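You operate a simulated robot arm through the tools that you are given. There is no shell and no other tool.

Carry out the task below with a simulated robot arm. There is one attempt and no reset: what you move stays moved.

## Task
Put things in order on the shelf top. At the end: the grey bead pod from the shelf top stands where the bearing block stood; the bearing block from the shelf top stands where the yellow shelf rag stood; the orange drum roller stands where the grey bead pod stood; the yellow shelf rag stands on top of the grey cradle of foot studs (marked "GREASE"); whatever was shut is shut again. Leave all else as you found it, and nothing knocked over.
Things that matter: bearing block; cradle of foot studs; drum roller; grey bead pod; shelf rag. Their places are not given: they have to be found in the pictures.

It is judged by the outcome, as a careful person would: the job done as asked, and still so three seconds after it is handed in. It fails if anything else is knocked over, pushed out of place, dropped, spilled or broken.

## Robot
A 6-joint arm with a two-finger parallel gripper, fixed in place. Base frame: the origin is at the foot of the arm, x ahead of it, y to its left, z up; the work surface is at about z = 0.98. Readings come in m, degrees, newtons and seconds.
With the tool pointing down near the work surface it reaches from about 0.18 to 0.64 m from the base axis. Its first joint turns from -66.0 to 66.0 degrees. Payload 2.9 kg.
The tool frame sits at the grasp point between the pads (the TCP): z along the fingers, y along the line on which they close. The tips reach 0.03 m beyond it. The gripper opens to 0.11 m. The fingers are 0.02 m wide and 0.01 m thick; the gripper's body (0.048 by 0.112 m) begins 0.055 m behind the TCP.
Orientation is told as [roll, pitch, yaw] about the base's x, y, z axes, in that order, counted from this pose: with the fingers straight down and closing along the base's y, the tool's x points along the base's -x, its y along +y and its z along -z.

## Interface
- The arm moves only by the tool nudge_tool. Its argument "rows" is a list of rows, each a list of 3 entries, a list of its own where there are three numbers: the turn, a rotation vector about the tool's x, y, z in degrees, then the shift along the tool's x, y, z in mm, then the opening, from 0 (shut) to 1 (fully open). In form: [[[ax, ay, az], [tx, ty, tz], hand], ...]. A call has 1 to 20 rows; each row shifts and turns the commanded pose from where the row before left it, along the tool's axes as they then stand. Rows are played at 5 a second. More than 0.05 m and 8.6 degrees between two rows, or a gripper value outside its range, and nothing of the call is played. Where a pose cannot be reached the arm comes as near as it can. A force on the tool above 40 N (or 10 N above the force at the start of the call, whichever is more), or a blocked arm, ends the call early, and 0.2 s more pass. Each finger travels about 0.108 m/s and halts on what it meets, pressing with about 35 N; the grip force reading is that of the motor and also rises with nothing between the fingers. The clock runs only during rows and for 0.2 s after the last one: add rows that do not move to give the fingers time. The reply holds the time, the measured pose of the TCP, the force on the tool along the base axes, the opening and the grip force, in the units named above and with some noise, with the torque about the TCP (base axes, N m) and any sound that the robot's microphone picked up.
- Cameras (640 x 400 px; columns grow to the right, rows downward): "scene" is fixed at [0.0767, 0.4248, 1.4127]; the picture's right is [-0.80, -0.60, 0.00], its down [-0.19, 0.25, -0.95] and it looks along [0.57, -0.76, -0.32] (base axes); focal length 364 px, centre (320, 200). "wrist" rides on the gripper at [0.072, 0.017, -0.103] in the tool frame; the picture's right is [-0.23, 0.97, 0.00], its down [-0.76, -0.18, -0.62] and it looks along [-0.61, -0.14, 0.78] (tool axes); focal length 222 px, centre (320, 200).
- camera(camera): a new picture of that camera. The clock stands still meanwhile.
- locate(camera, pixels): for up to 12 pixels [column, row] of the newest picture of that camera ("zoom" is the newest enlarged one), the place [x, y, z] in the base frame of the surface seen there, good to about 0.002 m. The clock stands still meanwhile.
- inspect(camera, box): a new picture of the part [left, top, right, bottom] of that camera's present view, enlarged. The clock stands still meanwhile.
- finish_job(): hands the job in; it is judged then, once.

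Unless the task says otherwise, let go and move clear before handing in.

The tools are called after ">>>" by a JSON object that holds its "fn" and its "kwargs". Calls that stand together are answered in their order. nudge_tool: Moves the arm, as the interface text tells. Its arguments: {"type":"object","properties":{"rows":{"type":"array","items":{"type":"array"}}},"required":["rows"]} The other tools are called the same way: camera (camera) takes a picture; locate (camera, pixels) gives the place of the surface under pixels of a picture; inspect (camera, box) takes an enlarged picture of a part of a camera's view; finish_job () hands the job in.

At the start:

```text
t: 0.0
tcp_pos: [0.3873, -0.0207, 1.2947]
tool_rot: [-0.1, 0.0, 0.0]
force: [0.1, -0.3, 0.3]
torque: [-0.02, 0.0, -0.03]
opening: 0.1101
finger_force: 0.0
```

scene: 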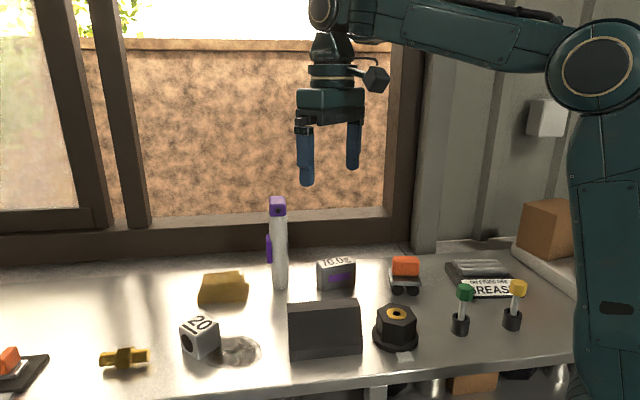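
wrist: 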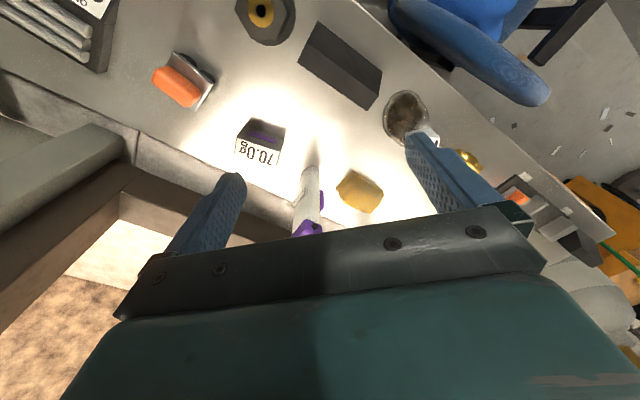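

The scene shows a shelf with a yellow rag around (222,288), an orange roller at (405,265), a cradle marked GREASE at (485,280), and a dark hex bearing-like block at (396,325). I'll look at them enlarged before moving anything.

>>> {"fn": "inspect", "kwargs": {"camera": "scene", "box": [360, 220, 560, 360]}}

>>> {"fn": "inspect", "kwargs": {"camera": "scene", "box": [160, 240, 380, 390]}}

>>> {"fn": "inspect", "kwargs": {"camera": "scene", "box": [0, 260, 200, 400]}}

>>> {"fn": "inspect", "kwargs": {"camera": "wrist", "box": [200, 0, 500, 240]}}

```text
2.86 times, centred on (460, 290) of scene
```

zoom: 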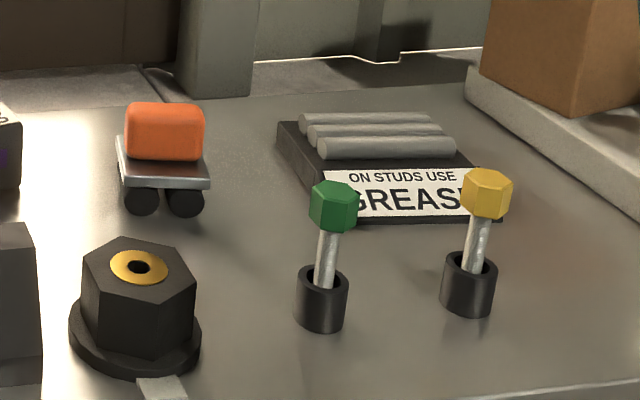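

```text
2.67 times, centred on (270, 315) of scene
```

zoom: 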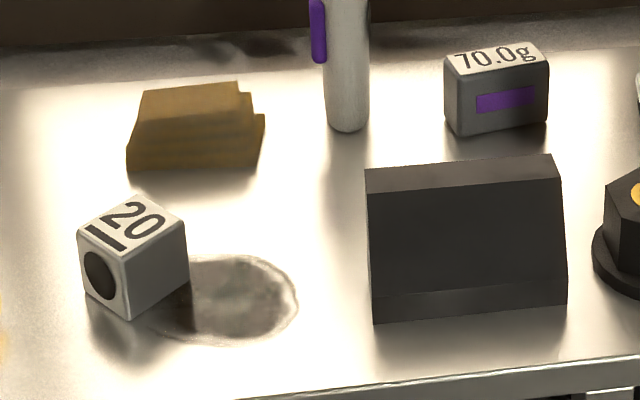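

```text
2.86 times, centred on (100, 330) of scene
```

zoom: 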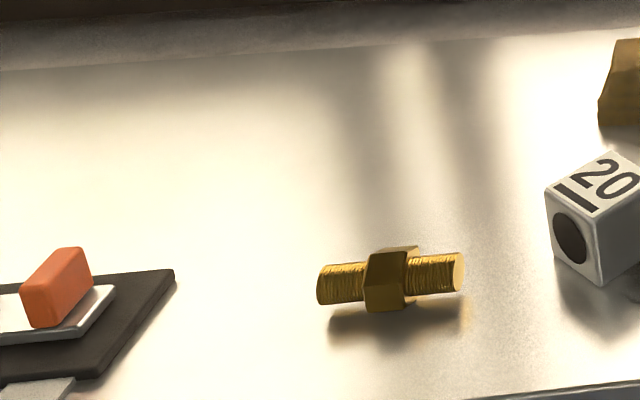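

```text
1.67 times, centred on (350, 120) of wrist
```

zoom: 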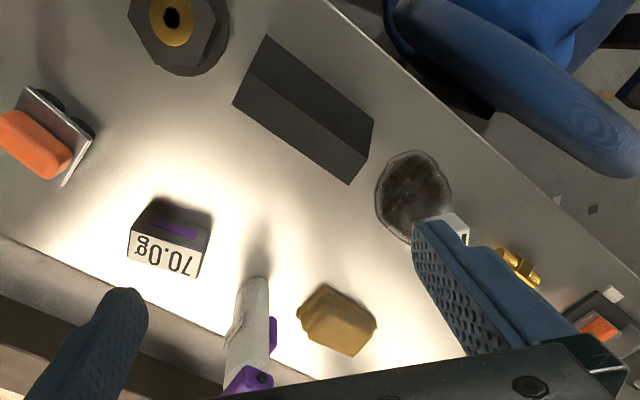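

The enlarged views show several candidates: a grey "70.0g" box, a "20" cube with a dark hole, a hex block with a gold bushing, an orange piece on a wheeled stand, and another orange piece at far left. I'll take positions and look closer at the edges.

>>> {"fn": "camera", "kwargs": {"camera": "scene"}}

>>> {"fn": "locate", "kwargs": {"camera": "scene", "pixels": [[222, 278], [222, 298], [336, 263], [338, 278], [396, 313], [396, 340], [405, 265], [405, 281], [480, 272], [485, 288], [200, 325], [325, 330]]}}

>>> {"fn": "inspect", "kwargs": {"camera": "scene", "box": [360, 330, 600, 400]}}

>>> {"fn": "inspect", "kwargs": {"camera": "wrist", "box": [440, 100, 640, 300]}}

>>> {"fn": "inspect", "kwargs": {"camera": "wrist", "box": [0, 0, 320, 200]}}

>>> {"fn": "inspect", "kwargs": {"camera": "scene", "box": [0, 320, 120, 400]}}

```text
taken
```

scene: 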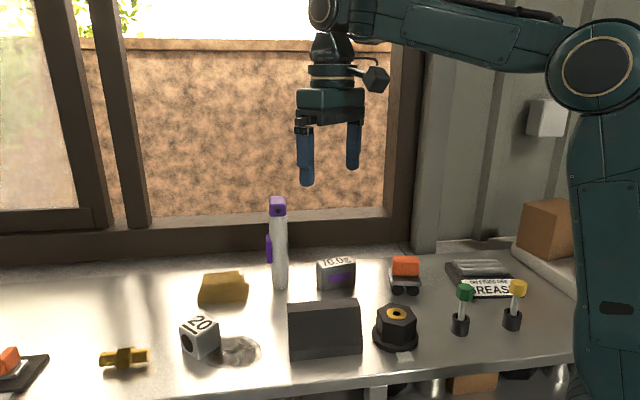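

```text
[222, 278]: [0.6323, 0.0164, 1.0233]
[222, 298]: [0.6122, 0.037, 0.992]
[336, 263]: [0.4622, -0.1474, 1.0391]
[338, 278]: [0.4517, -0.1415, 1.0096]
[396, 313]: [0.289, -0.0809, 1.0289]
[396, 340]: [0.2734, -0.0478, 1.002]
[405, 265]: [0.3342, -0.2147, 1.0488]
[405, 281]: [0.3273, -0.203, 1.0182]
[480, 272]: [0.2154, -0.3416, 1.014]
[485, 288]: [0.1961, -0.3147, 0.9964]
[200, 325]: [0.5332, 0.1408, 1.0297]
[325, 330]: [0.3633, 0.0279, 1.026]
```

```text
2.67 times, centred on (480, 365) of scene
```

zoom: 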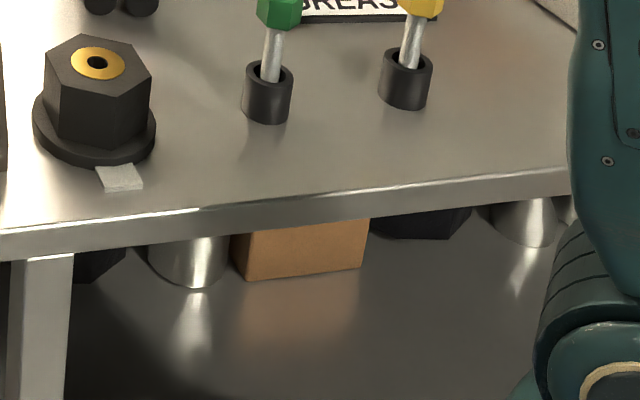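

```text
2.00 times, centred on (540, 200) of wrist
```

zoom: 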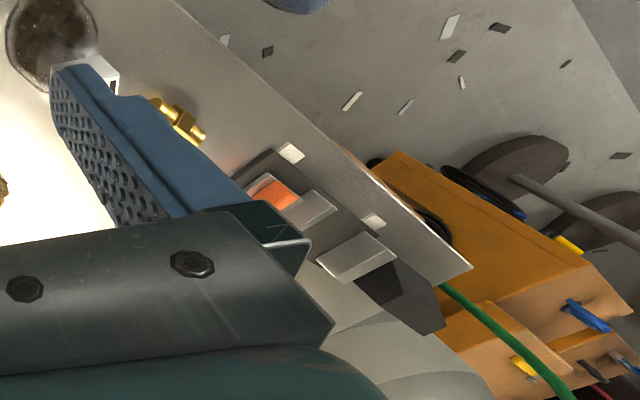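

```text
2.00 times, centred on (160, 100) of wrist
```

zoom: 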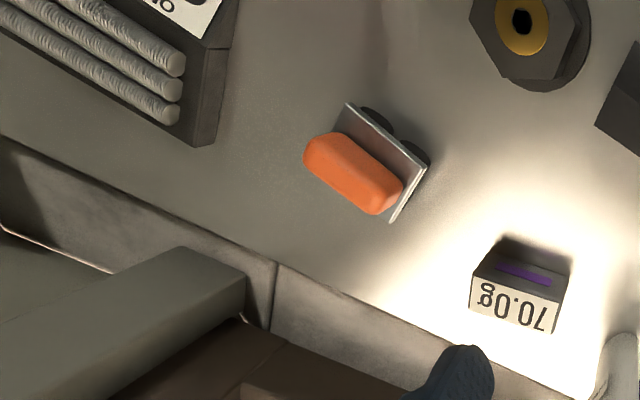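

```text
5.00 times, centred on (60, 360) of scene
```

zoom: 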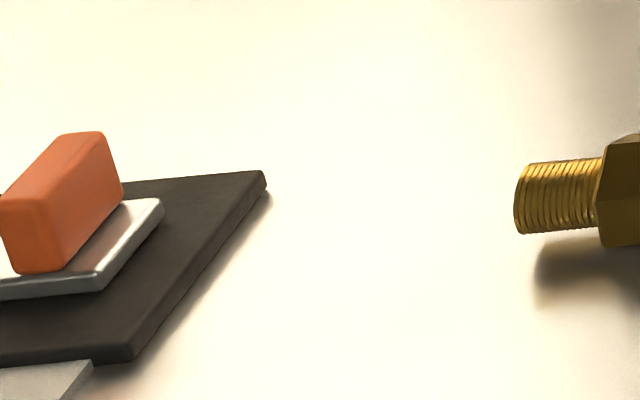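

The left end holds a dark mat with a white plate and orange block (pixel 20,365), and light tabs beside the mat and the hex block that look like fixings. I'll locate more points, then move the wrist camera along for closer views.

>>> {"fn": "locate", "kwargs": {"camera": "scene", "pixels": [[10, 356], [30, 365], [124, 358], [404, 357], [280, 210], [280, 285], [465, 290], [460, 325], [518, 287], [512, 320], [245, 350], [330, 303]]}}

>>> {"fn": "locate", "kwargs": {"camera": "wrist", "pixels": [[515, 195], [500, 235], [525, 255], [470, 160], [358, 190], [260, 150], [335, 65], [262, 12], [177, 87], [408, 115], [620, 245], [580, 200]]}}

```text
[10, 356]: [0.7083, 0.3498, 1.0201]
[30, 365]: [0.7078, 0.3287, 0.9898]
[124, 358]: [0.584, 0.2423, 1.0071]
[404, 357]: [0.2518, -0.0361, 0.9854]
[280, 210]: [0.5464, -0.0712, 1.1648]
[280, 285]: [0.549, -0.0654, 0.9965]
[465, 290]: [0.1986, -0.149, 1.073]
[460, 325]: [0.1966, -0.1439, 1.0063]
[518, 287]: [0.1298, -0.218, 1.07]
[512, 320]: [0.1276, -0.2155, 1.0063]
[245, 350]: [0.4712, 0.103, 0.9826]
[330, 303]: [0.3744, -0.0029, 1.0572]
```

```text
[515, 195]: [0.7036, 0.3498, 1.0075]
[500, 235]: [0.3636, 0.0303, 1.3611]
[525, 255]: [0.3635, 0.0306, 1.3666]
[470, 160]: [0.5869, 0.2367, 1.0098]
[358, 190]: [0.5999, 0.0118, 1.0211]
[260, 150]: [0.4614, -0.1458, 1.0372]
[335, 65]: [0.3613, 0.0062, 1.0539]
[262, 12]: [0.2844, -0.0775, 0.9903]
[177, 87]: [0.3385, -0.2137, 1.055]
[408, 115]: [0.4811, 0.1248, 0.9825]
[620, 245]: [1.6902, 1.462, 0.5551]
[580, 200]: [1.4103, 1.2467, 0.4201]
```

Objects lie along a diagonal shelf from roughly (0.13,-0.3) to (0.71,0.35). I'll shift the arm sideways at height to look at the left end with the wrist camera.

>>> {"fn": "nudge_tool", "kwargs": {"rows": [[[0, 0, 0], [0, 40, 0], 1], [[0, 0, 0], [0, 40, 0], 1], [[0, 0, 0], [0, 40, 0], 1], [[0, 0, 0], [0, 40, 0], 1], [[0, 0, 0], [0, 40, 0], 1], [[0, 0, 0], [0, 0, 0], 1]]}}

>>> {"fn": "camera", "kwargs": {"camera": "wrist"}}

```text
t: 1.4
tcp_pos: [0.385, 0.1812, 1.2952]
tool_rot: [-0.1, 0.0, 0.0]
force: [0.4, -0.5, -0.2]
torque: [0.04, 0.04, 0.03]
opening: 0.1101
finger_force: 0.0
```

```text
taken
```

wrist: 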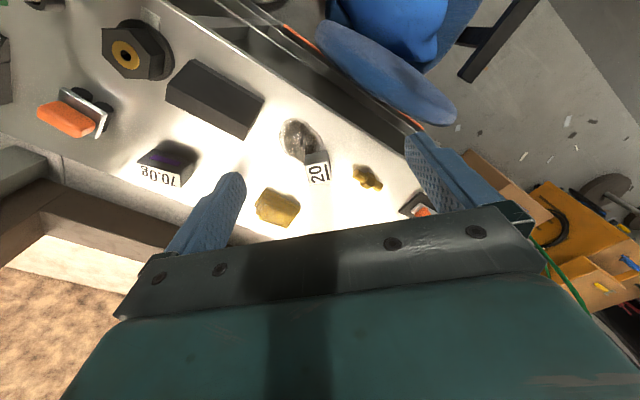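

>>> {"fn": "inspect", "kwargs": {"camera": "wrist", "box": [0, 0, 240, 200]}}

>>> {"fn": "inspect", "kwargs": {"camera": "wrist", "box": [220, 90, 460, 240]}}

```text
2.00 times, centred on (120, 100) of wrist
```

zoom: 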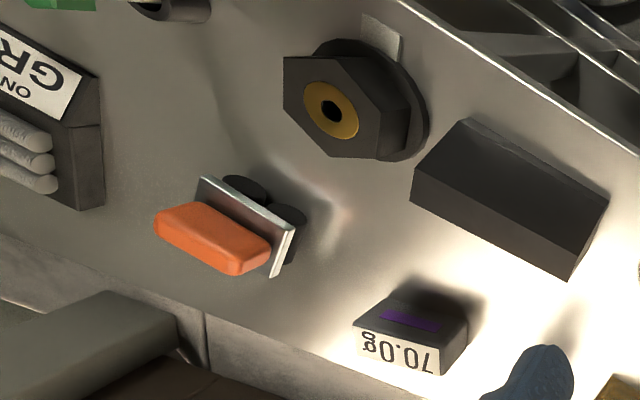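

```text
2.67 times, centred on (340, 165) of wrist
```

zoom: 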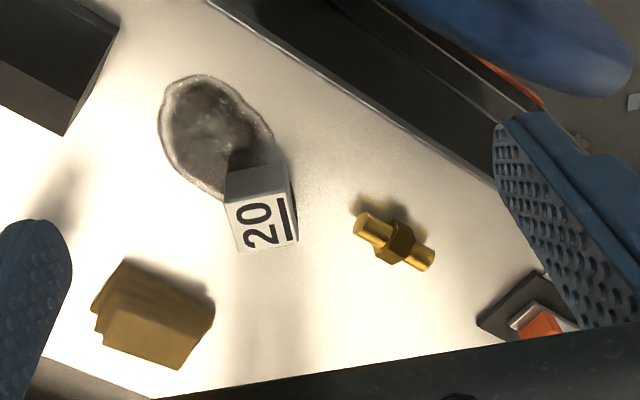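

The cube reads "20" with a round dark bore in its side, and the hex block with gold ring has a fixing tab. I need closer looks, so I'll bring the wrist camera over the right half of the shelf.

>>> {"fn": "nudge_tool", "kwargs": {"rows": [[[0, 0, 0], [17, -35, 12], 1], [[0, 0, 0], [17, -35, 12], 1], [[0, 0, 0], [17, -35, 12], 1], [[0, 0, 0], [17, -35, 12], 1], [[0, 0, 0], [17, -35, 12], 1], [[0, 0, 0], [17, -35, 12], 1], [[0, 0, 0], [17, -35, 12], 1], [[0, 0, 0], [17, -35, 12], 1], [[0, 0, 0], [0, 0, 0], 1]]}}

>>> {"fn": "camera", "kwargs": {"camera": "wrist"}}

>>> {"fn": "camera", "kwargs": {"camera": "scene"}}

>>> {"fn": "inspect", "kwargs": {"camera": "wrist", "box": [120, 0, 360, 200]}}

>>> {"fn": "inspect", "kwargs": {"camera": "wrist", "box": [340, 0, 580, 200]}}

```text
t: 3.4
tcp_pos: [0.2512, -0.1, 1.1979]
tool_rot: [0.0, 0.0, 0.1]
force: [0.5, -0.4, -0.1]
torque: [0.0, 0.04, -0.07]
opening: 0.1098
finger_force: 0.0
```

```text
taken
```

wrist: 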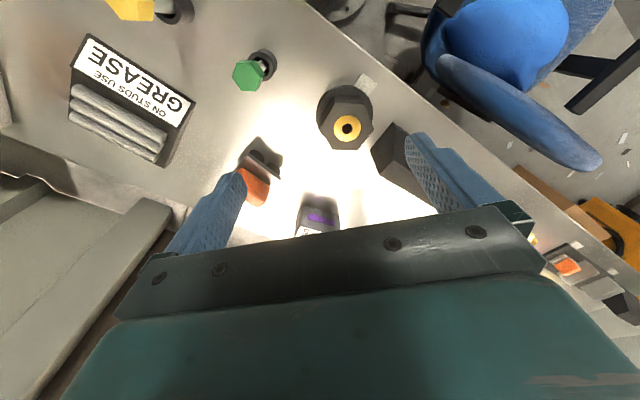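

```text
taken
```

scene: 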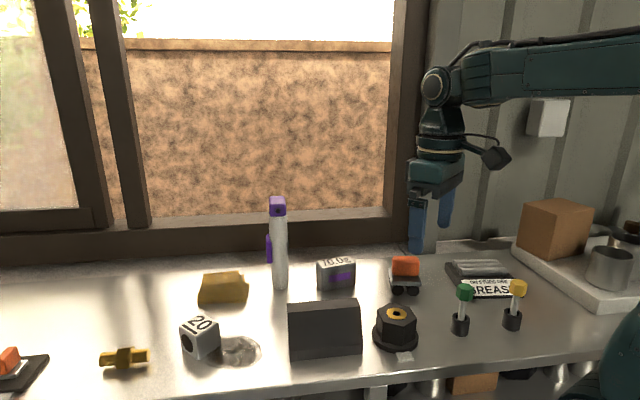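

```text
2.00 times, centred on (240, 100) of wrist
```

zoom: 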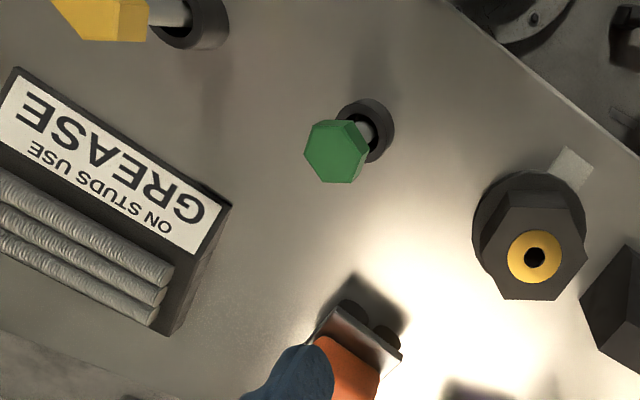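

```text
2.00 times, centred on (460, 100) of wrist
```

zoom: 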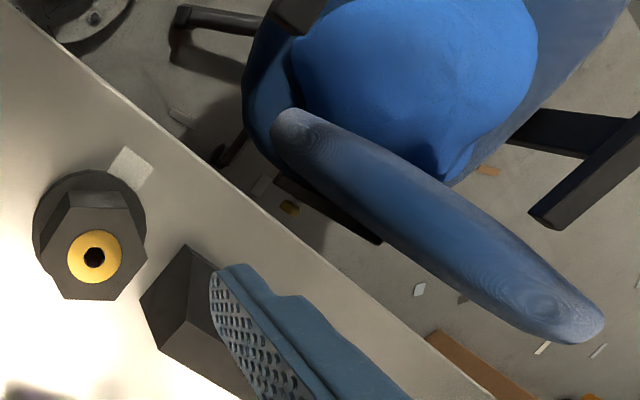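

The cradle with three studs and the GREASE tag is clear, the hex block with its gold ring and tab is clear too, while the left tray (565,262) is still unclear. I'll move the wrist camera to the left end next.

>>> {"fn": "nudge_tool", "kwargs": {"rows": [[[0, 0, 0], [-18, 38, -4], 1], [[0, 0, 0], [-18, 38, -4], 1], [[0, 0, 0], [-18, 38, -4], 1], [[0, 0, 0], [-18, 38, 0], 1], [[0, 0, 0], [-18, 38, 0], 1], [[0, 0, 0], [-18, 38, 0], 1], [[0, 0, 0], [-18, 38, 0], 1], [[0, 0, 0], [-18, 38, 0], 1], [[0, 0, 0], [-18, 38, 0], 1], [[0, 0, 0], [-18, 38, 0], 1], [[0, 0, 0], [0, 0, 0], 1]]}}

>>> {"fn": "camera", "kwargs": {"camera": "wrist"}}

>>> {"fn": "inspect", "kwargs": {"camera": "wrist", "box": [240, 60, 480, 260]}}

>>> {"fn": "inspect", "kwargs": {"camera": "wrist", "box": [100, 20, 340, 220]}}

```text
t: 5.8
tcp_pos: [0.432, 0.2787, 1.2114]
tool_rot: [-0.2, 0.0, 0.1]
force: [-0.1, 0.1, 0.1]
torque: [-0.03, -0.01, 0.0]
opening: 0.1099
finger_force: 0.0
```

```text
taken
```

wrist: 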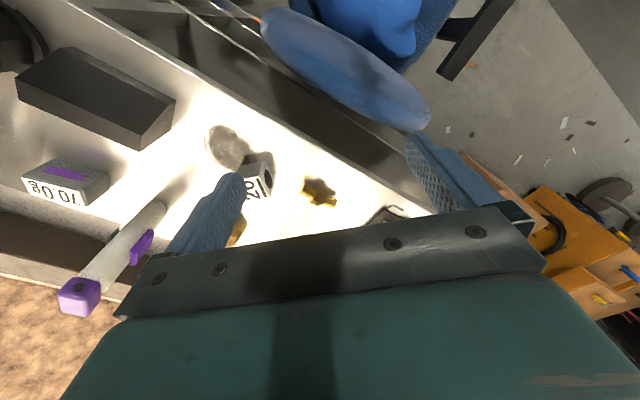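

```text
2.00 times, centred on (360, 160) of wrist
```

zoom: 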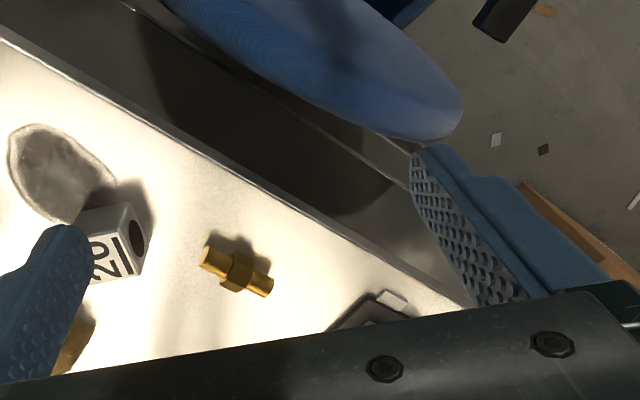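

```text
2.00 times, centred on (220, 120) of wrist
```

zoom: 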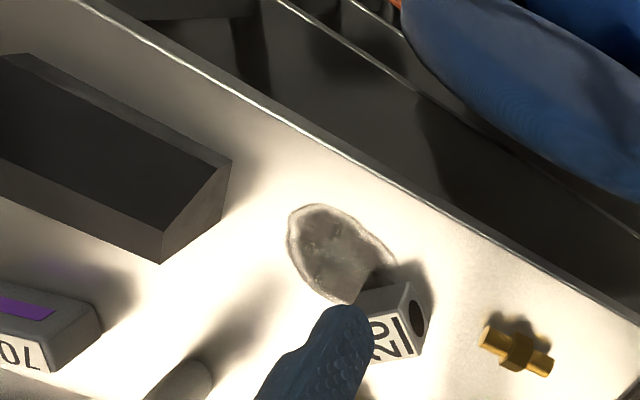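

The cube's bore and "20" mark fit a bearing block (bore size). I'll check the platform at the right of the scene and the region below for look-alikes before deciding.

>>> {"fn": "inspect", "kwargs": {"camera": "scene", "box": [440, 180, 640, 310]}}

>>> {"fn": "inspect", "kwargs": {"camera": "scene", "box": [360, 340, 640, 400]}}

>>> {"fn": "inspect", "kwargs": {"camera": "scene", "box": [300, 240, 440, 370]}}

>>> {"fn": "inspect", "kwargs": {"camera": "scene", "box": [170, 260, 270, 370]}}

```text
3.08 times, centred on (540, 245) of scene
```

zoom: 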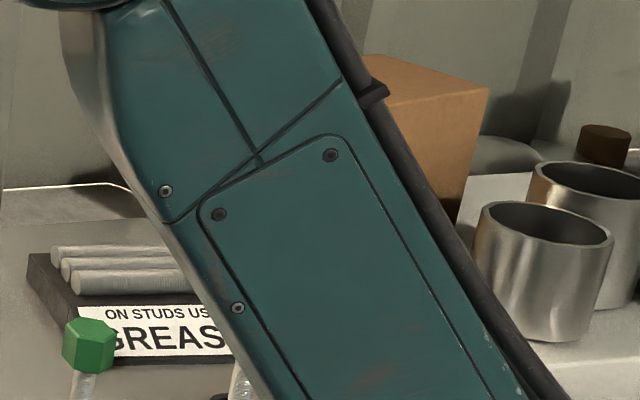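

```text
2.29 times, centred on (500, 370) of scene
```

zoom: 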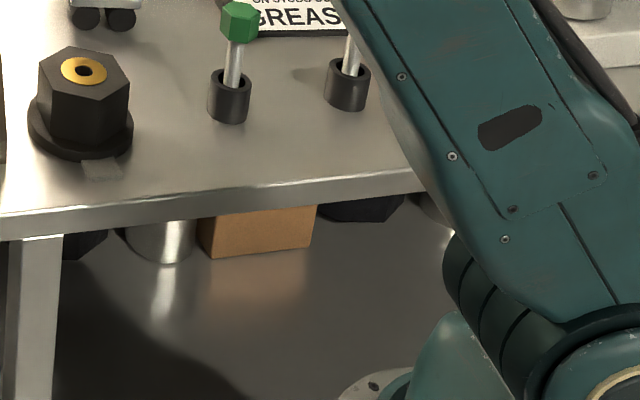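

```text
3.08 times, centred on (370, 305) of scene
```

zoom: 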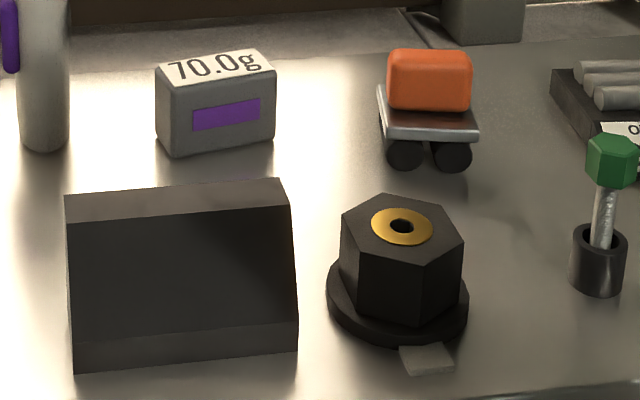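

```text
3.64 times, centred on (220, 315) of scene
```

zoom: 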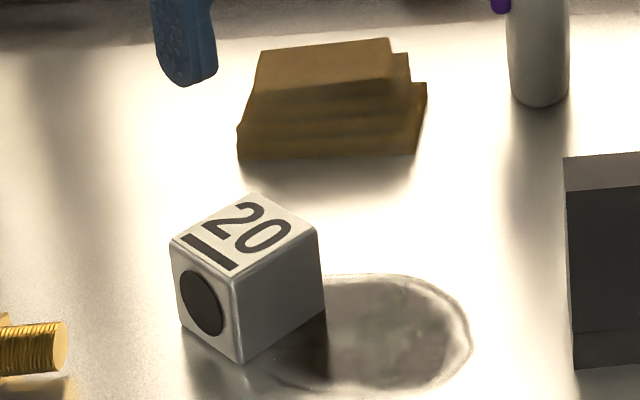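

These views settle it for me: the "20" cube with the round bore is the bearing block, the 70.0g grey box is the bead pod, the wheeled orange piece is the drum roller, and the folded cloth at (222,288) is the rag. I'll move above the rag, staying higher than the purple-capped tube, to measure it.

>>> {"fn": "locate", "kwargs": {"camera": "scene", "pixels": [[278, 198], [278, 203], [268, 245], [280, 288], [273, 287], [287, 287]]}}

>>> {"fn": "nudge_tool", "kwargs": {"rows": [[[0, 0, 0], [-11, -38, -3], 1], [[0, 0, 0], [-11, -38, -3], 1], [[0, 0, 0], [-11, -38, -3], 1], [[0, 0, 0], [-11, -38, -3], 1], [[0, 0, 0], [-11, -38, -3], 1], [[0, 0, 0], [-11, -38, -3], 1], [[0, 0, 0], [0, 0, 0], 1]]}}

>>> {"fn": "camera", "kwargs": {"camera": "wrist"}}

>>> {"fn": "inspect", "kwargs": {"camera": "wrist", "box": [220, 60, 420, 230]}}

```text
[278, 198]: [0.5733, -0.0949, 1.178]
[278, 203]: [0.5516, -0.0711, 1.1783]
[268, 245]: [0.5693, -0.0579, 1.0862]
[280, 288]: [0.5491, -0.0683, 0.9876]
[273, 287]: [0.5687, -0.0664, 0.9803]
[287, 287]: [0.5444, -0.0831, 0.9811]
```

```text
t: 7.4
tcp_pos: [0.4977, 0.0518, 1.2278]
tool_rot: [-0.1, 0.0, 0.0]
force: [-0.4, 0.5, 0.3]
torque: [-0.05, -0.01, -0.02]
opening: 0.1099
finger_force: 0.1
```

```text
taken
```

wrist: 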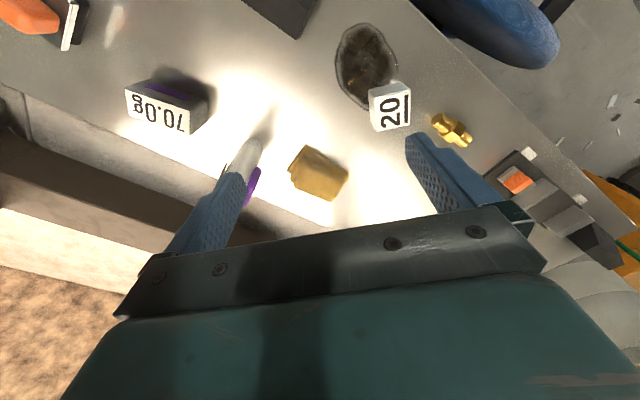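

```text
2.35 times, centred on (320, 145) of wrist
```

zoom: 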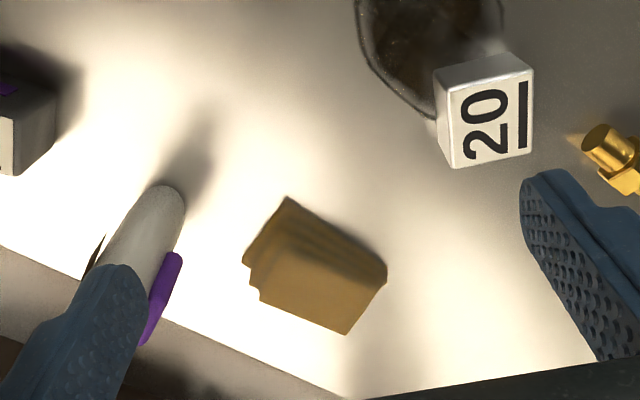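

The rag sits clear at about zoom (315,265) with the purple tube to its side. I'll locate its outline and the shelf back edge.

>>> {"fn": "locate", "kwargs": {"camera": "zoom", "pixels": [[288, 200], [384, 264], [384, 282], [345, 331], [262, 298], [252, 278], [245, 260], [315, 265], [335, 245], [285, 225], [300, 290], [365, 290]]}}

>>> {"fn": "locate", "kwargs": {"camera": "wrist", "pixels": [[371, 92], [409, 87], [411, 124], [375, 131], [391, 108], [127, 90], [206, 100], [190, 133], [130, 122], [160, 112], [345, 215], [280, 205]]}}

```text
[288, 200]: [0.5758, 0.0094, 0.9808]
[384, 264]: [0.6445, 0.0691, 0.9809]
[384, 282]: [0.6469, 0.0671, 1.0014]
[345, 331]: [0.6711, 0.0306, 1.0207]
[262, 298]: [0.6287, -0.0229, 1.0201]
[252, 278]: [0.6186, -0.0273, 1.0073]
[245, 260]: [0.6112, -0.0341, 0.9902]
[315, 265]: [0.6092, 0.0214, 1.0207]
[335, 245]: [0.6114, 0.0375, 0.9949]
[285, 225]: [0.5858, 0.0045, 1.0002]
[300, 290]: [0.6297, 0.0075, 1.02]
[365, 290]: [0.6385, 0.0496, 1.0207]
```

```text
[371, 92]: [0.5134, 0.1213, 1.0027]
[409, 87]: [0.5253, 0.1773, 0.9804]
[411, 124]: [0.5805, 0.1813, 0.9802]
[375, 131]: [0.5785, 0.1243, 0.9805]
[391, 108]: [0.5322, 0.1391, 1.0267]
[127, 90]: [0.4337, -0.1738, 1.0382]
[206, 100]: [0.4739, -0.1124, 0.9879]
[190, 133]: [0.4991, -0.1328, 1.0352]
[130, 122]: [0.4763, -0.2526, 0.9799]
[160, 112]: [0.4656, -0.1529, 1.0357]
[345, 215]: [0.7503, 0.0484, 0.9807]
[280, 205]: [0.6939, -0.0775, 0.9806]
```

The rag is about 0.09 x 0.06 m, 0.04 m high, centred near (0.627,0.018), with its long side along about 45°. Next I'll measure the cube and pod in enlarged views from here.

>>> {"fn": "inspect", "kwargs": {"camera": "wrist", "box": [340, 60, 440, 150]}}

>>> {"fn": "locate", "kwargs": {"camera": "zoom", "pixels": [[195, 170], [435, 145], [455, 380], [240, 430], [330, 280], [190, 250], [230, 400], [440, 160], [450, 370], [220, 215], [430, 180], [300, 160]]}}

>>> {"fn": "inspect", "kwargs": {"camera": "wrist", "box": [110, 60, 230, 150]}}

```text
4.44 times, centred on (390, 105) of wrist
```

zoom: 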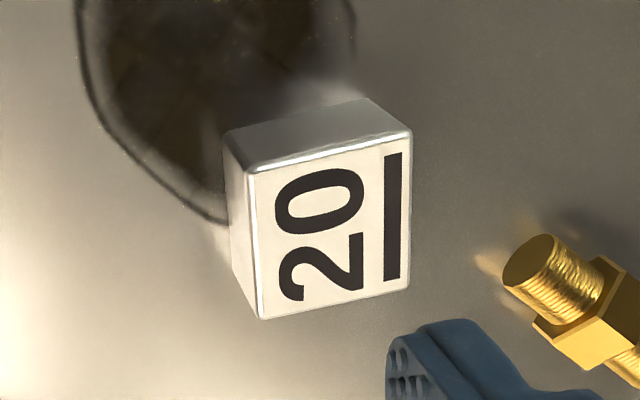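

```text
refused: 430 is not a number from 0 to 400
```

```text
4.44 times, centred on (170, 105) of wrist
```

zoom: 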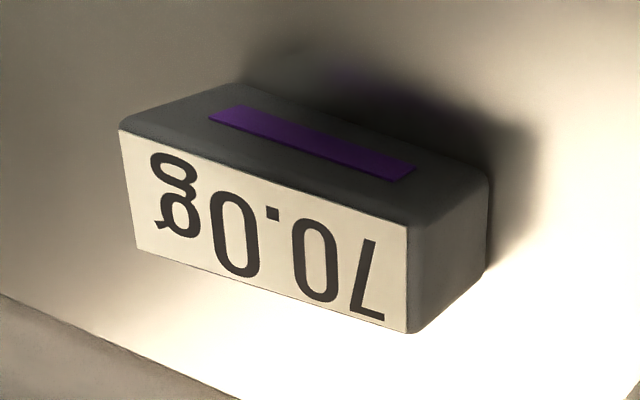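

The pod's white top face shows clearly with corners at zoom (122,132), (408,228), (412,330), (138,247). I'll locate these, then redo the cube zoom.

>>> {"fn": "locate", "kwargs": {"camera": "zoom", "pixels": [[125, 136], [404, 230], [403, 328], [142, 246], [270, 235], [244, 92], [484, 182], [478, 265], [420, 328], [310, 145], [135, 122], [440, 280]]}}

>>> {"fn": "inspect", "kwargs": {"camera": "wrist", "box": [340, 60, 440, 150]}}

>>> {"fn": "locate", "kwargs": {"camera": "zoom", "pixels": [[252, 172], [405, 135], [406, 285], [265, 314], [330, 230], [227, 138], [370, 102], [235, 260], [258, 312], [300, 150], [250, 220], [360, 110]]}}

```text
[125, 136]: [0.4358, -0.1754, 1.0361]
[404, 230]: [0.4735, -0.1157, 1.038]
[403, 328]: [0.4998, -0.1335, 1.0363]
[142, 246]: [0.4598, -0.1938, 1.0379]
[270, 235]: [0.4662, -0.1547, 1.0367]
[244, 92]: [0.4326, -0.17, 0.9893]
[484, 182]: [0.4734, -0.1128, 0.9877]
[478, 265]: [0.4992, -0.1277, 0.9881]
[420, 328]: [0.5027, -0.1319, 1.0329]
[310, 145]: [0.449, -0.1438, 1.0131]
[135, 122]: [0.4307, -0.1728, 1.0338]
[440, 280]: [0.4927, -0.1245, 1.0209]
```

```text
4.44 times, centred on (390, 105) of wrist
```

zoom: 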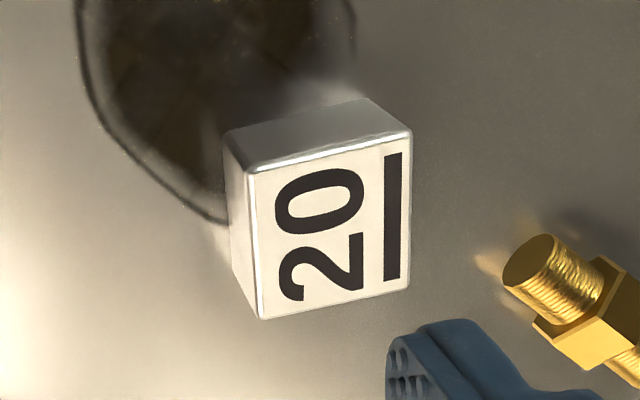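

```text
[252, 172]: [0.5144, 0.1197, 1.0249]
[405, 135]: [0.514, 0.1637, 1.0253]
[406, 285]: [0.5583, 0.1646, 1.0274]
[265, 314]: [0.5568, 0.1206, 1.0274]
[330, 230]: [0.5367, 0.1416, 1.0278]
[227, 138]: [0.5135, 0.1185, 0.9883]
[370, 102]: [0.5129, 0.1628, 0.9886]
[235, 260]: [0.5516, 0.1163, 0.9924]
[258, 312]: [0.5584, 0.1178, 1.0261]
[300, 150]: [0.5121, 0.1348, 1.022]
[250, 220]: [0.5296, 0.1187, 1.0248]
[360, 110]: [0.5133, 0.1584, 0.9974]
```

The cube is axis-aligned, centred (0.536,0.141), side 0.048; the pod is centred (0.467,-0.155), about 0.075 x 0.036 m, long side at 56°. I'll check the stain outline next to the cube and measure the drum roller from the scene camera.

>>> {"fn": "locate", "kwargs": {"camera": "zoom", "pixels": [[222, 222], [190, 200], [150, 165], [110, 120], [82, 70], [80, 10], [350, 50], [355, 80], [290, 90], [220, 180], [200, 100]]}}

>>> {"fn": "inspect", "kwargs": {"camera": "scene", "box": [375, 245, 435, 305]}}

>>> {"fn": "locate", "kwargs": {"camera": "zoom", "pixels": [[200, 110], [310, 110], [200, 190], [310, 190], [255, 90], [255, 150], [180, 240], [335, 245], [215, 300], [290, 300], [255, 230], [165, 180]]}}

```text
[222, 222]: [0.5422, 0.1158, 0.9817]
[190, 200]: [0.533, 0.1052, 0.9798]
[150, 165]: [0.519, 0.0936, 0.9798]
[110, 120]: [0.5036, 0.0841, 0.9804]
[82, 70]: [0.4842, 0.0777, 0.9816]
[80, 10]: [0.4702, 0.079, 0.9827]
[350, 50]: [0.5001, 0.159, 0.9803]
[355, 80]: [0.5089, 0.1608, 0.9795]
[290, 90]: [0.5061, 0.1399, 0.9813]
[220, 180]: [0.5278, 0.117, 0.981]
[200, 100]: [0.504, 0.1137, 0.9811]
```

```text
6.67 times, centred on (405, 275) of scene
```

zoom: 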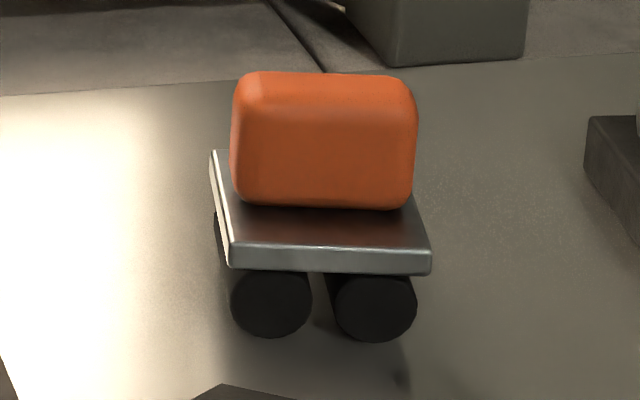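

```text
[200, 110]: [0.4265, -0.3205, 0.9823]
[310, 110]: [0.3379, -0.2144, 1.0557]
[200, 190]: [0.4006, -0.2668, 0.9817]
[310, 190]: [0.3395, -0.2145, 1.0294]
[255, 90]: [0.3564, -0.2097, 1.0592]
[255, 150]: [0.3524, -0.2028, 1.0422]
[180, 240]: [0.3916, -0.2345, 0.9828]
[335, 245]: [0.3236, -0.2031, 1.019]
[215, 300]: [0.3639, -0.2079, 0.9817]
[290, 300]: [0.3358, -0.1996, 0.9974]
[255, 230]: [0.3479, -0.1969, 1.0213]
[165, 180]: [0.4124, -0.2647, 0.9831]
```

The roller has two black cylinders under a silver plate with an orange block on top, block face along roughly 39°. I'll move the wrist camera over it and the cradle for a top view.

>>> {"fn": "nudge_tool", "kwargs": {"rows": [[[0, 0, 0], [27, -32, 0], 1], [[0, 0, 0], [27, -32, 0], 1], [[0, 0, 0], [27, -32, 0], 1], [[0, 0, 0], [27, -32, 0], 1], [[0, 0, 0], [27, -32, 0], 1], [[0, 0, 0], [27, -32, 0], 1], [[0, 0, 0], [27, -32, 0], 1], [[0, 0, 0], [27, -32, 0], 1], [[0, 0, 0], [0, 0, 0], 1]]}}

>>> {"fn": "camera", "kwargs": {"camera": "wrist"}}

>>> {"fn": "inspect", "kwargs": {"camera": "wrist", "box": [270, 60, 430, 200]}}

>>> {"fn": "inspect", "kwargs": {"camera": "wrist", "box": [80, 0, 300, 140]}}

```text
t: 9.4
tcp_pos: [0.2804, -0.2066, 1.2273]
tool_rot: [-0.1, 0.0, -0.1]
force: [-0.1, -0.7, -0.2]
torque: [-0.02, 0.02, -0.05]
opening: 0.1099
finger_force: 0.0
```

```text
taken
```

wrist: 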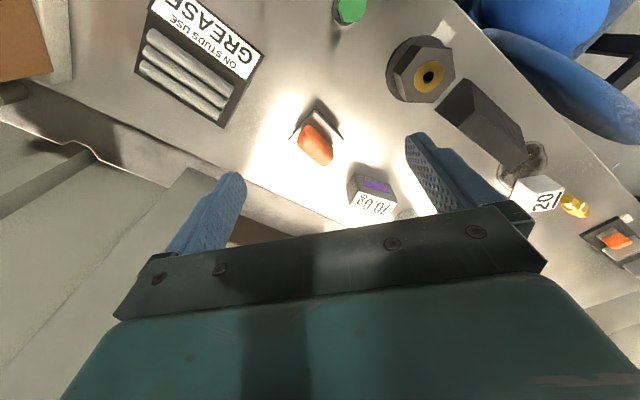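

```text
2.86 times, centred on (350, 130) of wrist
```

zoom: 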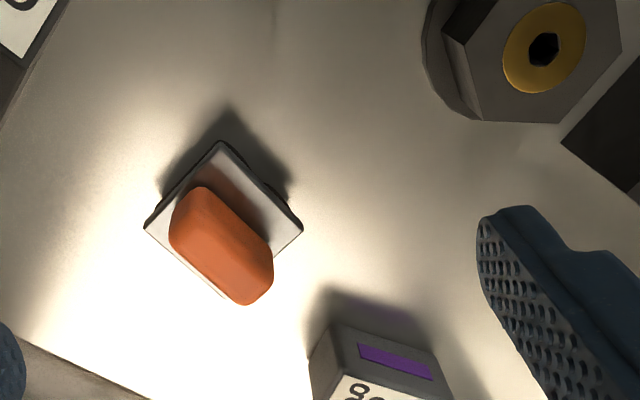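

```text
2.86 times, centred on (190, 70) of wrist
```

zoom: 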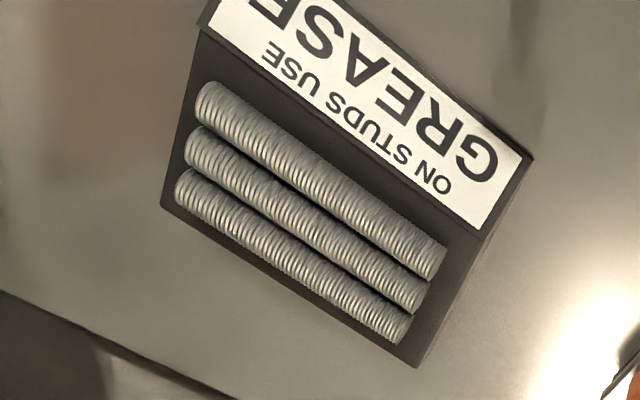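

The cradle top with three threaded studs and the tag face is clear, and the roller plate is a square turned about 45°. I'll locate points on both.

>>> {"fn": "locate", "kwargs": {"camera": "zoom", "pixels": [[205, 95], [435, 270], [195, 145], [418, 300], [185, 185], [402, 332], [310, 215], [165, 208], [415, 362], [485, 235], [530, 160], [205, 30]]}}

>>> {"fn": "locate", "kwargs": {"camera": "zoom", "pixels": [[325, 180], [300, 240], [280, 270], [390, 170], [330, 120], [450, 260], [300, 330], [440, 200], [250, 100], [340, 60]]}}

>>> {"fn": "inspect", "kwargs": {"camera": "wrist", "box": [270, 60, 430, 200]}}

>>> {"fn": "locate", "kwargs": {"camera": "zoom", "pixels": [[205, 190], [172, 240], [238, 303], [270, 262], [270, 275], [222, 145], [147, 226], [300, 228], [215, 292], [220, 240], [190, 210], [255, 240]]}}

```text
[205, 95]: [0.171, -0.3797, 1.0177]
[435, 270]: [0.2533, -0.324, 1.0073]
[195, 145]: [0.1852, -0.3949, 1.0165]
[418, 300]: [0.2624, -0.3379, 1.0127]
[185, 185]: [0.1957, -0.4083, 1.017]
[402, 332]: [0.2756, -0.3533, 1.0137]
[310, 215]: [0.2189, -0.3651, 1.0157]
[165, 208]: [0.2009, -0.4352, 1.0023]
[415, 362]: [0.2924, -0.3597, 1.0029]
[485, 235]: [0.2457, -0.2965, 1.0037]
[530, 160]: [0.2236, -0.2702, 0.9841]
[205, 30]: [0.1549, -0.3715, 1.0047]
```

```text
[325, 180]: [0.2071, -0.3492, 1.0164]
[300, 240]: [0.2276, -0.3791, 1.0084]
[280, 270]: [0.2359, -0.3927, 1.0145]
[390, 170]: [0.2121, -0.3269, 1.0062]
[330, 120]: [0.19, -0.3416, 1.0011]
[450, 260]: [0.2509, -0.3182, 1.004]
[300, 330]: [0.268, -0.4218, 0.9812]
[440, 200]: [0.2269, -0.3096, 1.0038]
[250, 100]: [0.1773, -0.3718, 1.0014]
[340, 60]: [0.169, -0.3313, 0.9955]
```

```text
2.86 times, centred on (350, 130) of wrist
```

zoom: 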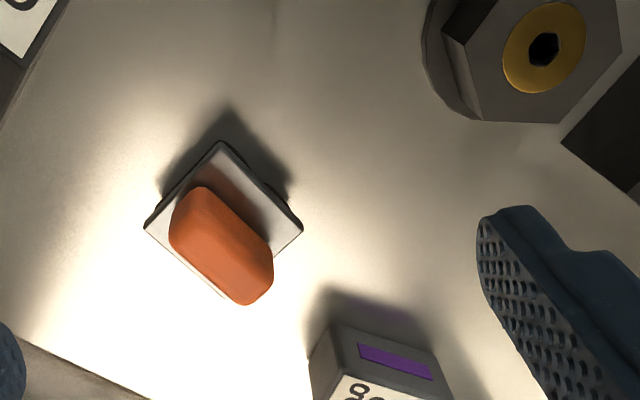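

```text
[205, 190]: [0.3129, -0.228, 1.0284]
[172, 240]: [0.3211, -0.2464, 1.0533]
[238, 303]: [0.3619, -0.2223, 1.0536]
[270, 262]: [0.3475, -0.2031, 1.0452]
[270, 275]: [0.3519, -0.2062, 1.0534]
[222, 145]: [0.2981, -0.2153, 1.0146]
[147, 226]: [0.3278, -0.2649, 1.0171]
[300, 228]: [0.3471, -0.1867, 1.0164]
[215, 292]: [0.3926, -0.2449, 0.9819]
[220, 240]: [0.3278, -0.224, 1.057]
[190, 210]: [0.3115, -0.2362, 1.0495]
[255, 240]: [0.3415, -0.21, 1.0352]
```

Cradle top is flat at z 1.003 with stud tops at 1.0165, centred (0.224,-0.366), long side about 38°. The roller is centred (0.337,-0.226) turned 30.5°. I'll go above the rag at height and test a -135° yaw so the camera stays away from the tall tube at (0.555,-0.075).

>>> {"fn": "nudge_tool", "kwargs": {"rows": [[[0, 0, 0], [-32, 23.7, -2.3], 1], [[0, 0, 0], [-32, 23.7, -2.3], 1], [[0, 0, 0], [-32, 23.7, -2.3], 1], [[0, 0, 0], [-32, 23.7, -2.3], 1], [[0, 0, 0], [-32, 23.7, -2.3], 1], [[0, 0, 0], [-32, 23.7, -2.3], 1], [[0, 0, 0], [-32, 23.7, -2.3], 1], [[0, 0, 0], [-32, 23.7, -2.3], 1], [[0, 0, 0], [-32, 23.7, -2.3], 1], [[0, 0, 0], [-32, 23.7, -2.3], 1], [[0, 0, 0], [0, 0, 0], 1]]}}

>>> {"fn": "nudge_tool", "kwargs": {"rows": [[[0, 0, 8], [0, 0, 0], 1], [[0, 0, 8], [0, 0, 0], 1], [[0, 0, 8], [0, 0, 0], 1], [[0, 0, 8], [0, 0, 0], 1], [[0, 0, 8], [0, 0, 0], 1], [[0, 0, 8], [0, 0, 0], 1], [[0, 0, 8], [0, 0, 0], 1], [[0, 0, 8], [0, 0, 0], 1], [[0, 0, 8], [0, 0, 0], 1], [[0, 0, 8], [0, 0, 0], 1], [[0, 0, 8], [0, 0, 0], 1], [[0, 0, 8], [0, 0, 0], 1], [[0, 0, 0], [0, 0, 0], 1]]}}

>>> {"fn": "camera", "kwargs": {"camera": "wrist"}}

>>> {"fn": "camera", "kwargs": {"camera": "scene"}}

```text
t: 11.4
tcp_pos: [0.561, 0.0037, 1.2262]
tool_rot: [-0.1, 2.6, 0.3]
force: [12.9, 2.9, -21.1]
torque: [-0.43, 0.08, -0.27]
opening: 0.1097
finger_force: 0.0
out of reach, approached as far as the arm can: row 9, 10
stopped in row 10: the force on the tool passed its limit at 93 N (the readings are from after the stop); the commanded pose is now the measured one
```

```text
t: 14.2
tcp_pos: [0.5603, 0.003, 1.2263]
tool_rot: [-2.7, -0.5, -95.6]
force: [0.2, 0.5, 0.4]
torque: [0.01, -0.02, -0.02]
opening: 0.1101
finger_force: 0.0
```

```text
taken
```

wrist: 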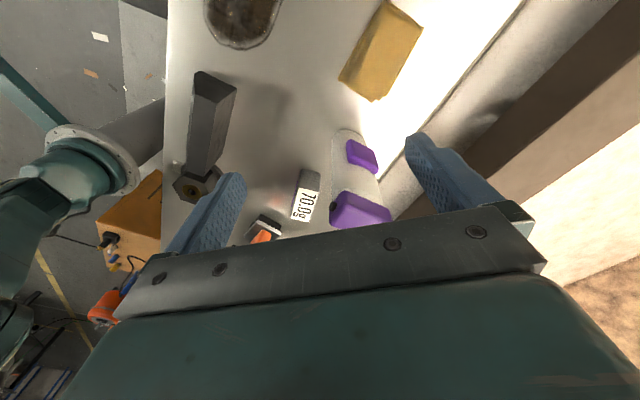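

```text
taken
```

scene: 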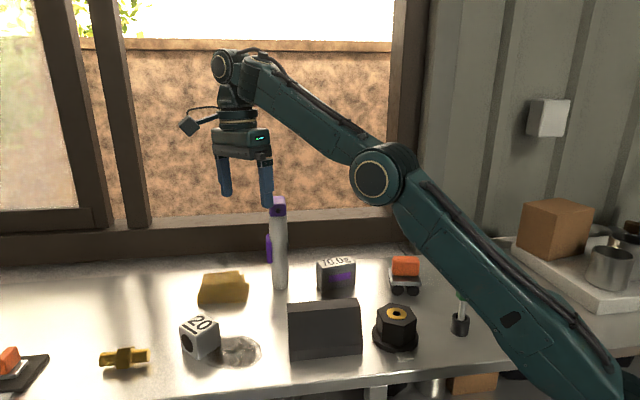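

The arm hit its reach limit at r≈0.56 at this height (jerk force, and the tube at (278,197) still stands where it was), so far places must be approached low. The -95° yaw works; I'll level the tool, back off towards (0.52,0.09) and turn on to -135°.

>>> {"fn": "nudge_tool", "kwargs": {"rows": [[[0, 0, 0], [28.6, -16.2, 0], 1], [[0, 0, 0], [28.6, -16.2, 0], 1], [[-2.7, 0.5, 0], [28.6, -16.2, 0], 1], [[0, 0, 7.9], [0, 0, 0], 1], [[0, 0, 7.9], [0, 0, 0], 1], [[0, 0, 7.9], [0, 0, 0], 1], [[0, 0, 7.9], [0, 0, 0], 1], [[0, 0, 7.8], [0, 0, 0], 1], [[0, 0, 0], [0, 0, 0], 1]]}}

>>> {"fn": "camera", "kwargs": {"camera": "wrist"}}

>>> {"fn": "camera", "kwargs": {"camera": "scene"}}

```text
t: 16.2
tcp_pos: [0.5206, 0.0917, 1.2299]
tool_rot: [-0.2, 0.0, -135.1]
force: [0.3, 0.0, 0.6]
torque: [0.01, 0.01, -0.02]
opening: 0.11
finger_force: 0.0
```

```text
taken
```

wrist: 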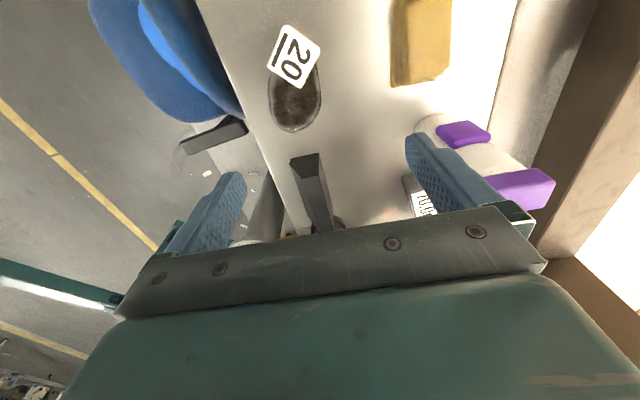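

```text
taken
```

scene: 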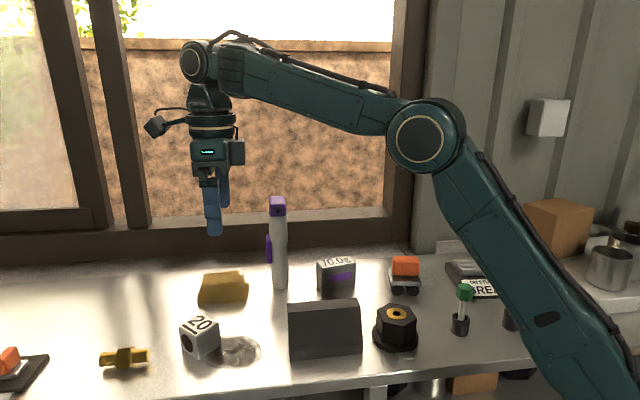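

Yaw -135° is reached and the rag's edges now run straight up the wrist picture (columns 392–452), so this yaw matches its long side. I'll lower and then slide over to it for a centred look.

>>> {"fn": "nudge_tool", "kwargs": {"rows": [[[0, 0, 0], [0, 0, 32.5], 1], [[0, 0, 0], [0, 0, 32.5], 1], [[0, 0, 0], [0, 0, 32.5], 1], [[0, 0, 0], [0, 0, 32.5], 1], [[0, 0, 0], [1.35, 26.7, 0], 1], [[0, 0, 0], [1.35, 26.7, 0], 1], [[0, 0, 0], [1.35, 26.7, 0], 1], [[0, 0, 0], [1.35, 26.7, 0], 1], [[0, 0, 0], [0, 0, 0], 1]]}}

>>> {"fn": "camera", "kwargs": {"camera": "wrist"}}

>>> {"fn": "inspect", "kwargs": {"camera": "wrist", "box": [220, 20, 460, 210]}}

```text
t: 18.2
tcp_pos: [0.5976, 0.0196, 1.0984]
tool_rot: [-0.1, 0.0, -135.0]
force: [-0.2, -0.5, 0.0]
torque: [-0.02, 0.0, 0.0]
opening: 0.1097
finger_force: 0.0
```

```text
taken
```

wrist: 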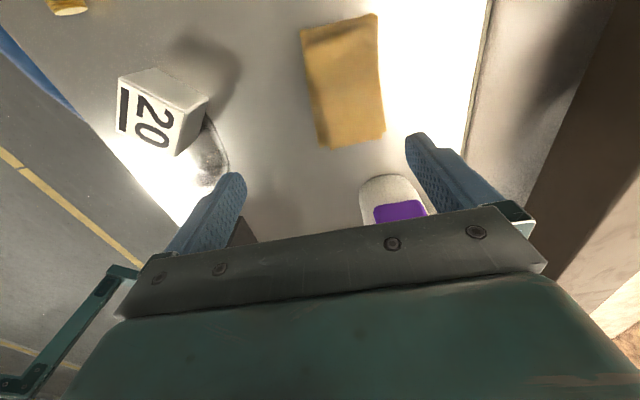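

```text
2.11 times, centred on (340, 115) of wrist
```

zoom: 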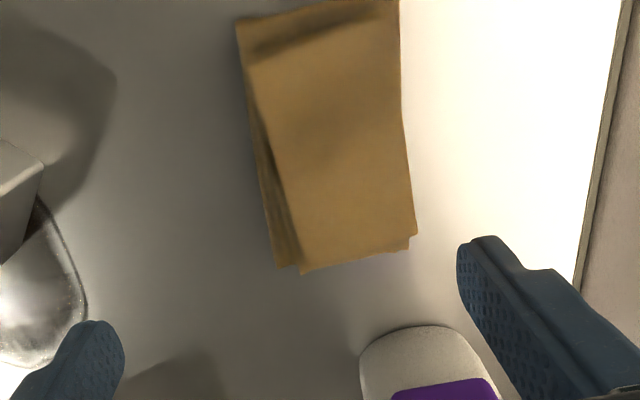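

The rag is seen from above: corners near zoom (238,28), (398,3), (415,235), (300,272), with a lower fold showing at its left. I'll locate these points.

>>> {"fn": "locate", "kwargs": {"camera": "zoom", "pixels": [[239, 30], [250, 75], [397, 5], [385, 15], [412, 230], [407, 246], [303, 268], [277, 262], [330, 140], [255, 140], [403, 120], [290, 200]]}}

>>> {"fn": "locate", "kwargs": {"camera": "wrist", "pixels": [[302, 32], [305, 45], [376, 18], [340, 60], [345, 100], [365, 140], [325, 143], [350, 145], [385, 185], [400, 180], [360, 190], [420, 195]]}}

```text
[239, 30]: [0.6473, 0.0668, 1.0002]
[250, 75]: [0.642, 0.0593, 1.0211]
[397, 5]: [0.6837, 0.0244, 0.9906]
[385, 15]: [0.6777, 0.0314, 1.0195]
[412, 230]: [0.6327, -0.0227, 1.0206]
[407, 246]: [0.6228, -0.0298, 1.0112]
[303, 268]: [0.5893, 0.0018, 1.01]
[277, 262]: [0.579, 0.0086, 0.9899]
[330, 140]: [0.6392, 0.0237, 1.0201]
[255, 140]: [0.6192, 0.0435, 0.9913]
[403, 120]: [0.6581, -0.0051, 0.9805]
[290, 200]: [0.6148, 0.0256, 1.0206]
```

```text
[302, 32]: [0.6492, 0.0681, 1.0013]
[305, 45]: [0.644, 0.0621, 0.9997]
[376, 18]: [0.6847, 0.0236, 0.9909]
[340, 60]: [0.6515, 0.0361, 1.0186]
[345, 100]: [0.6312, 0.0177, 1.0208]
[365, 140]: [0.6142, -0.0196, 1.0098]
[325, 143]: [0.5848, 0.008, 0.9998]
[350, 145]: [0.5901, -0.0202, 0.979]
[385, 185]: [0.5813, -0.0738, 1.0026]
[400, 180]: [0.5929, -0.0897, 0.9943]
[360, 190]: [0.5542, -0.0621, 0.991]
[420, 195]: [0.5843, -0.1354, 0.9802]
```

The rag is centred near (0.633,0.0175), about 0.088 x 0.058 m, with the long side at about 45°. I'll lower partway and centre the fingers over it, gripping slightly on the near side to stay within reach.

>>> {"fn": "nudge_tool", "kwargs": {"rows": [[[0, 0, 0], [0, 5, 15], 1], [[0, 0, 0], [2, 7, 15], 1], [[0, 0, 0], [3, 7, 4], 1], [[0, 0, 0], [3, 7.5, 4], 1], [[0, 0, 0], [3.5, 0, 2], 1], [[0, 0, 0], [0, 0, 0], 1]]}}

>>> {"fn": "camera", "kwargs": {"camera": "wrist"}}

>>> {"fn": "camera", "kwargs": {"camera": "scene"}}

```text
t: 19.6
tcp_pos: [0.6254, 0.0101, 1.0601]
tool_rot: [0.0, 0.1, -135.0]
force: [1.0, 0.6, -0.1]
torque: [0.0, 0.01, -0.03]
opening: 0.1104
finger_force: 0.1
```

```text
taken
```

wrist: 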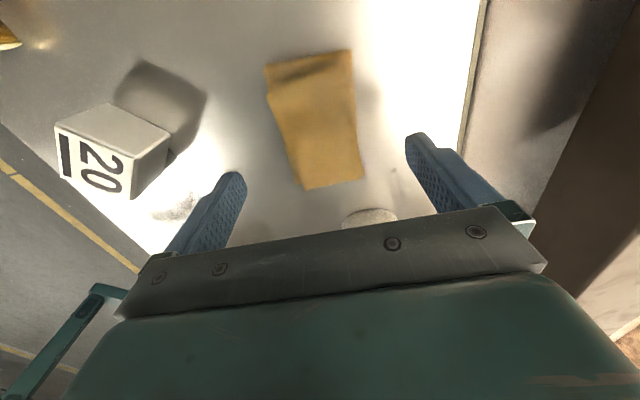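

```text
taken
```

scene: 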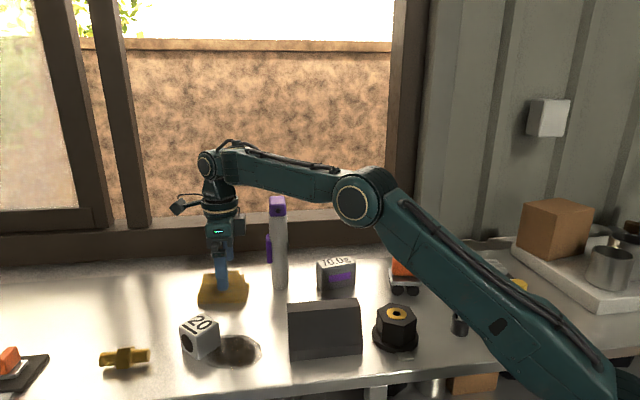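

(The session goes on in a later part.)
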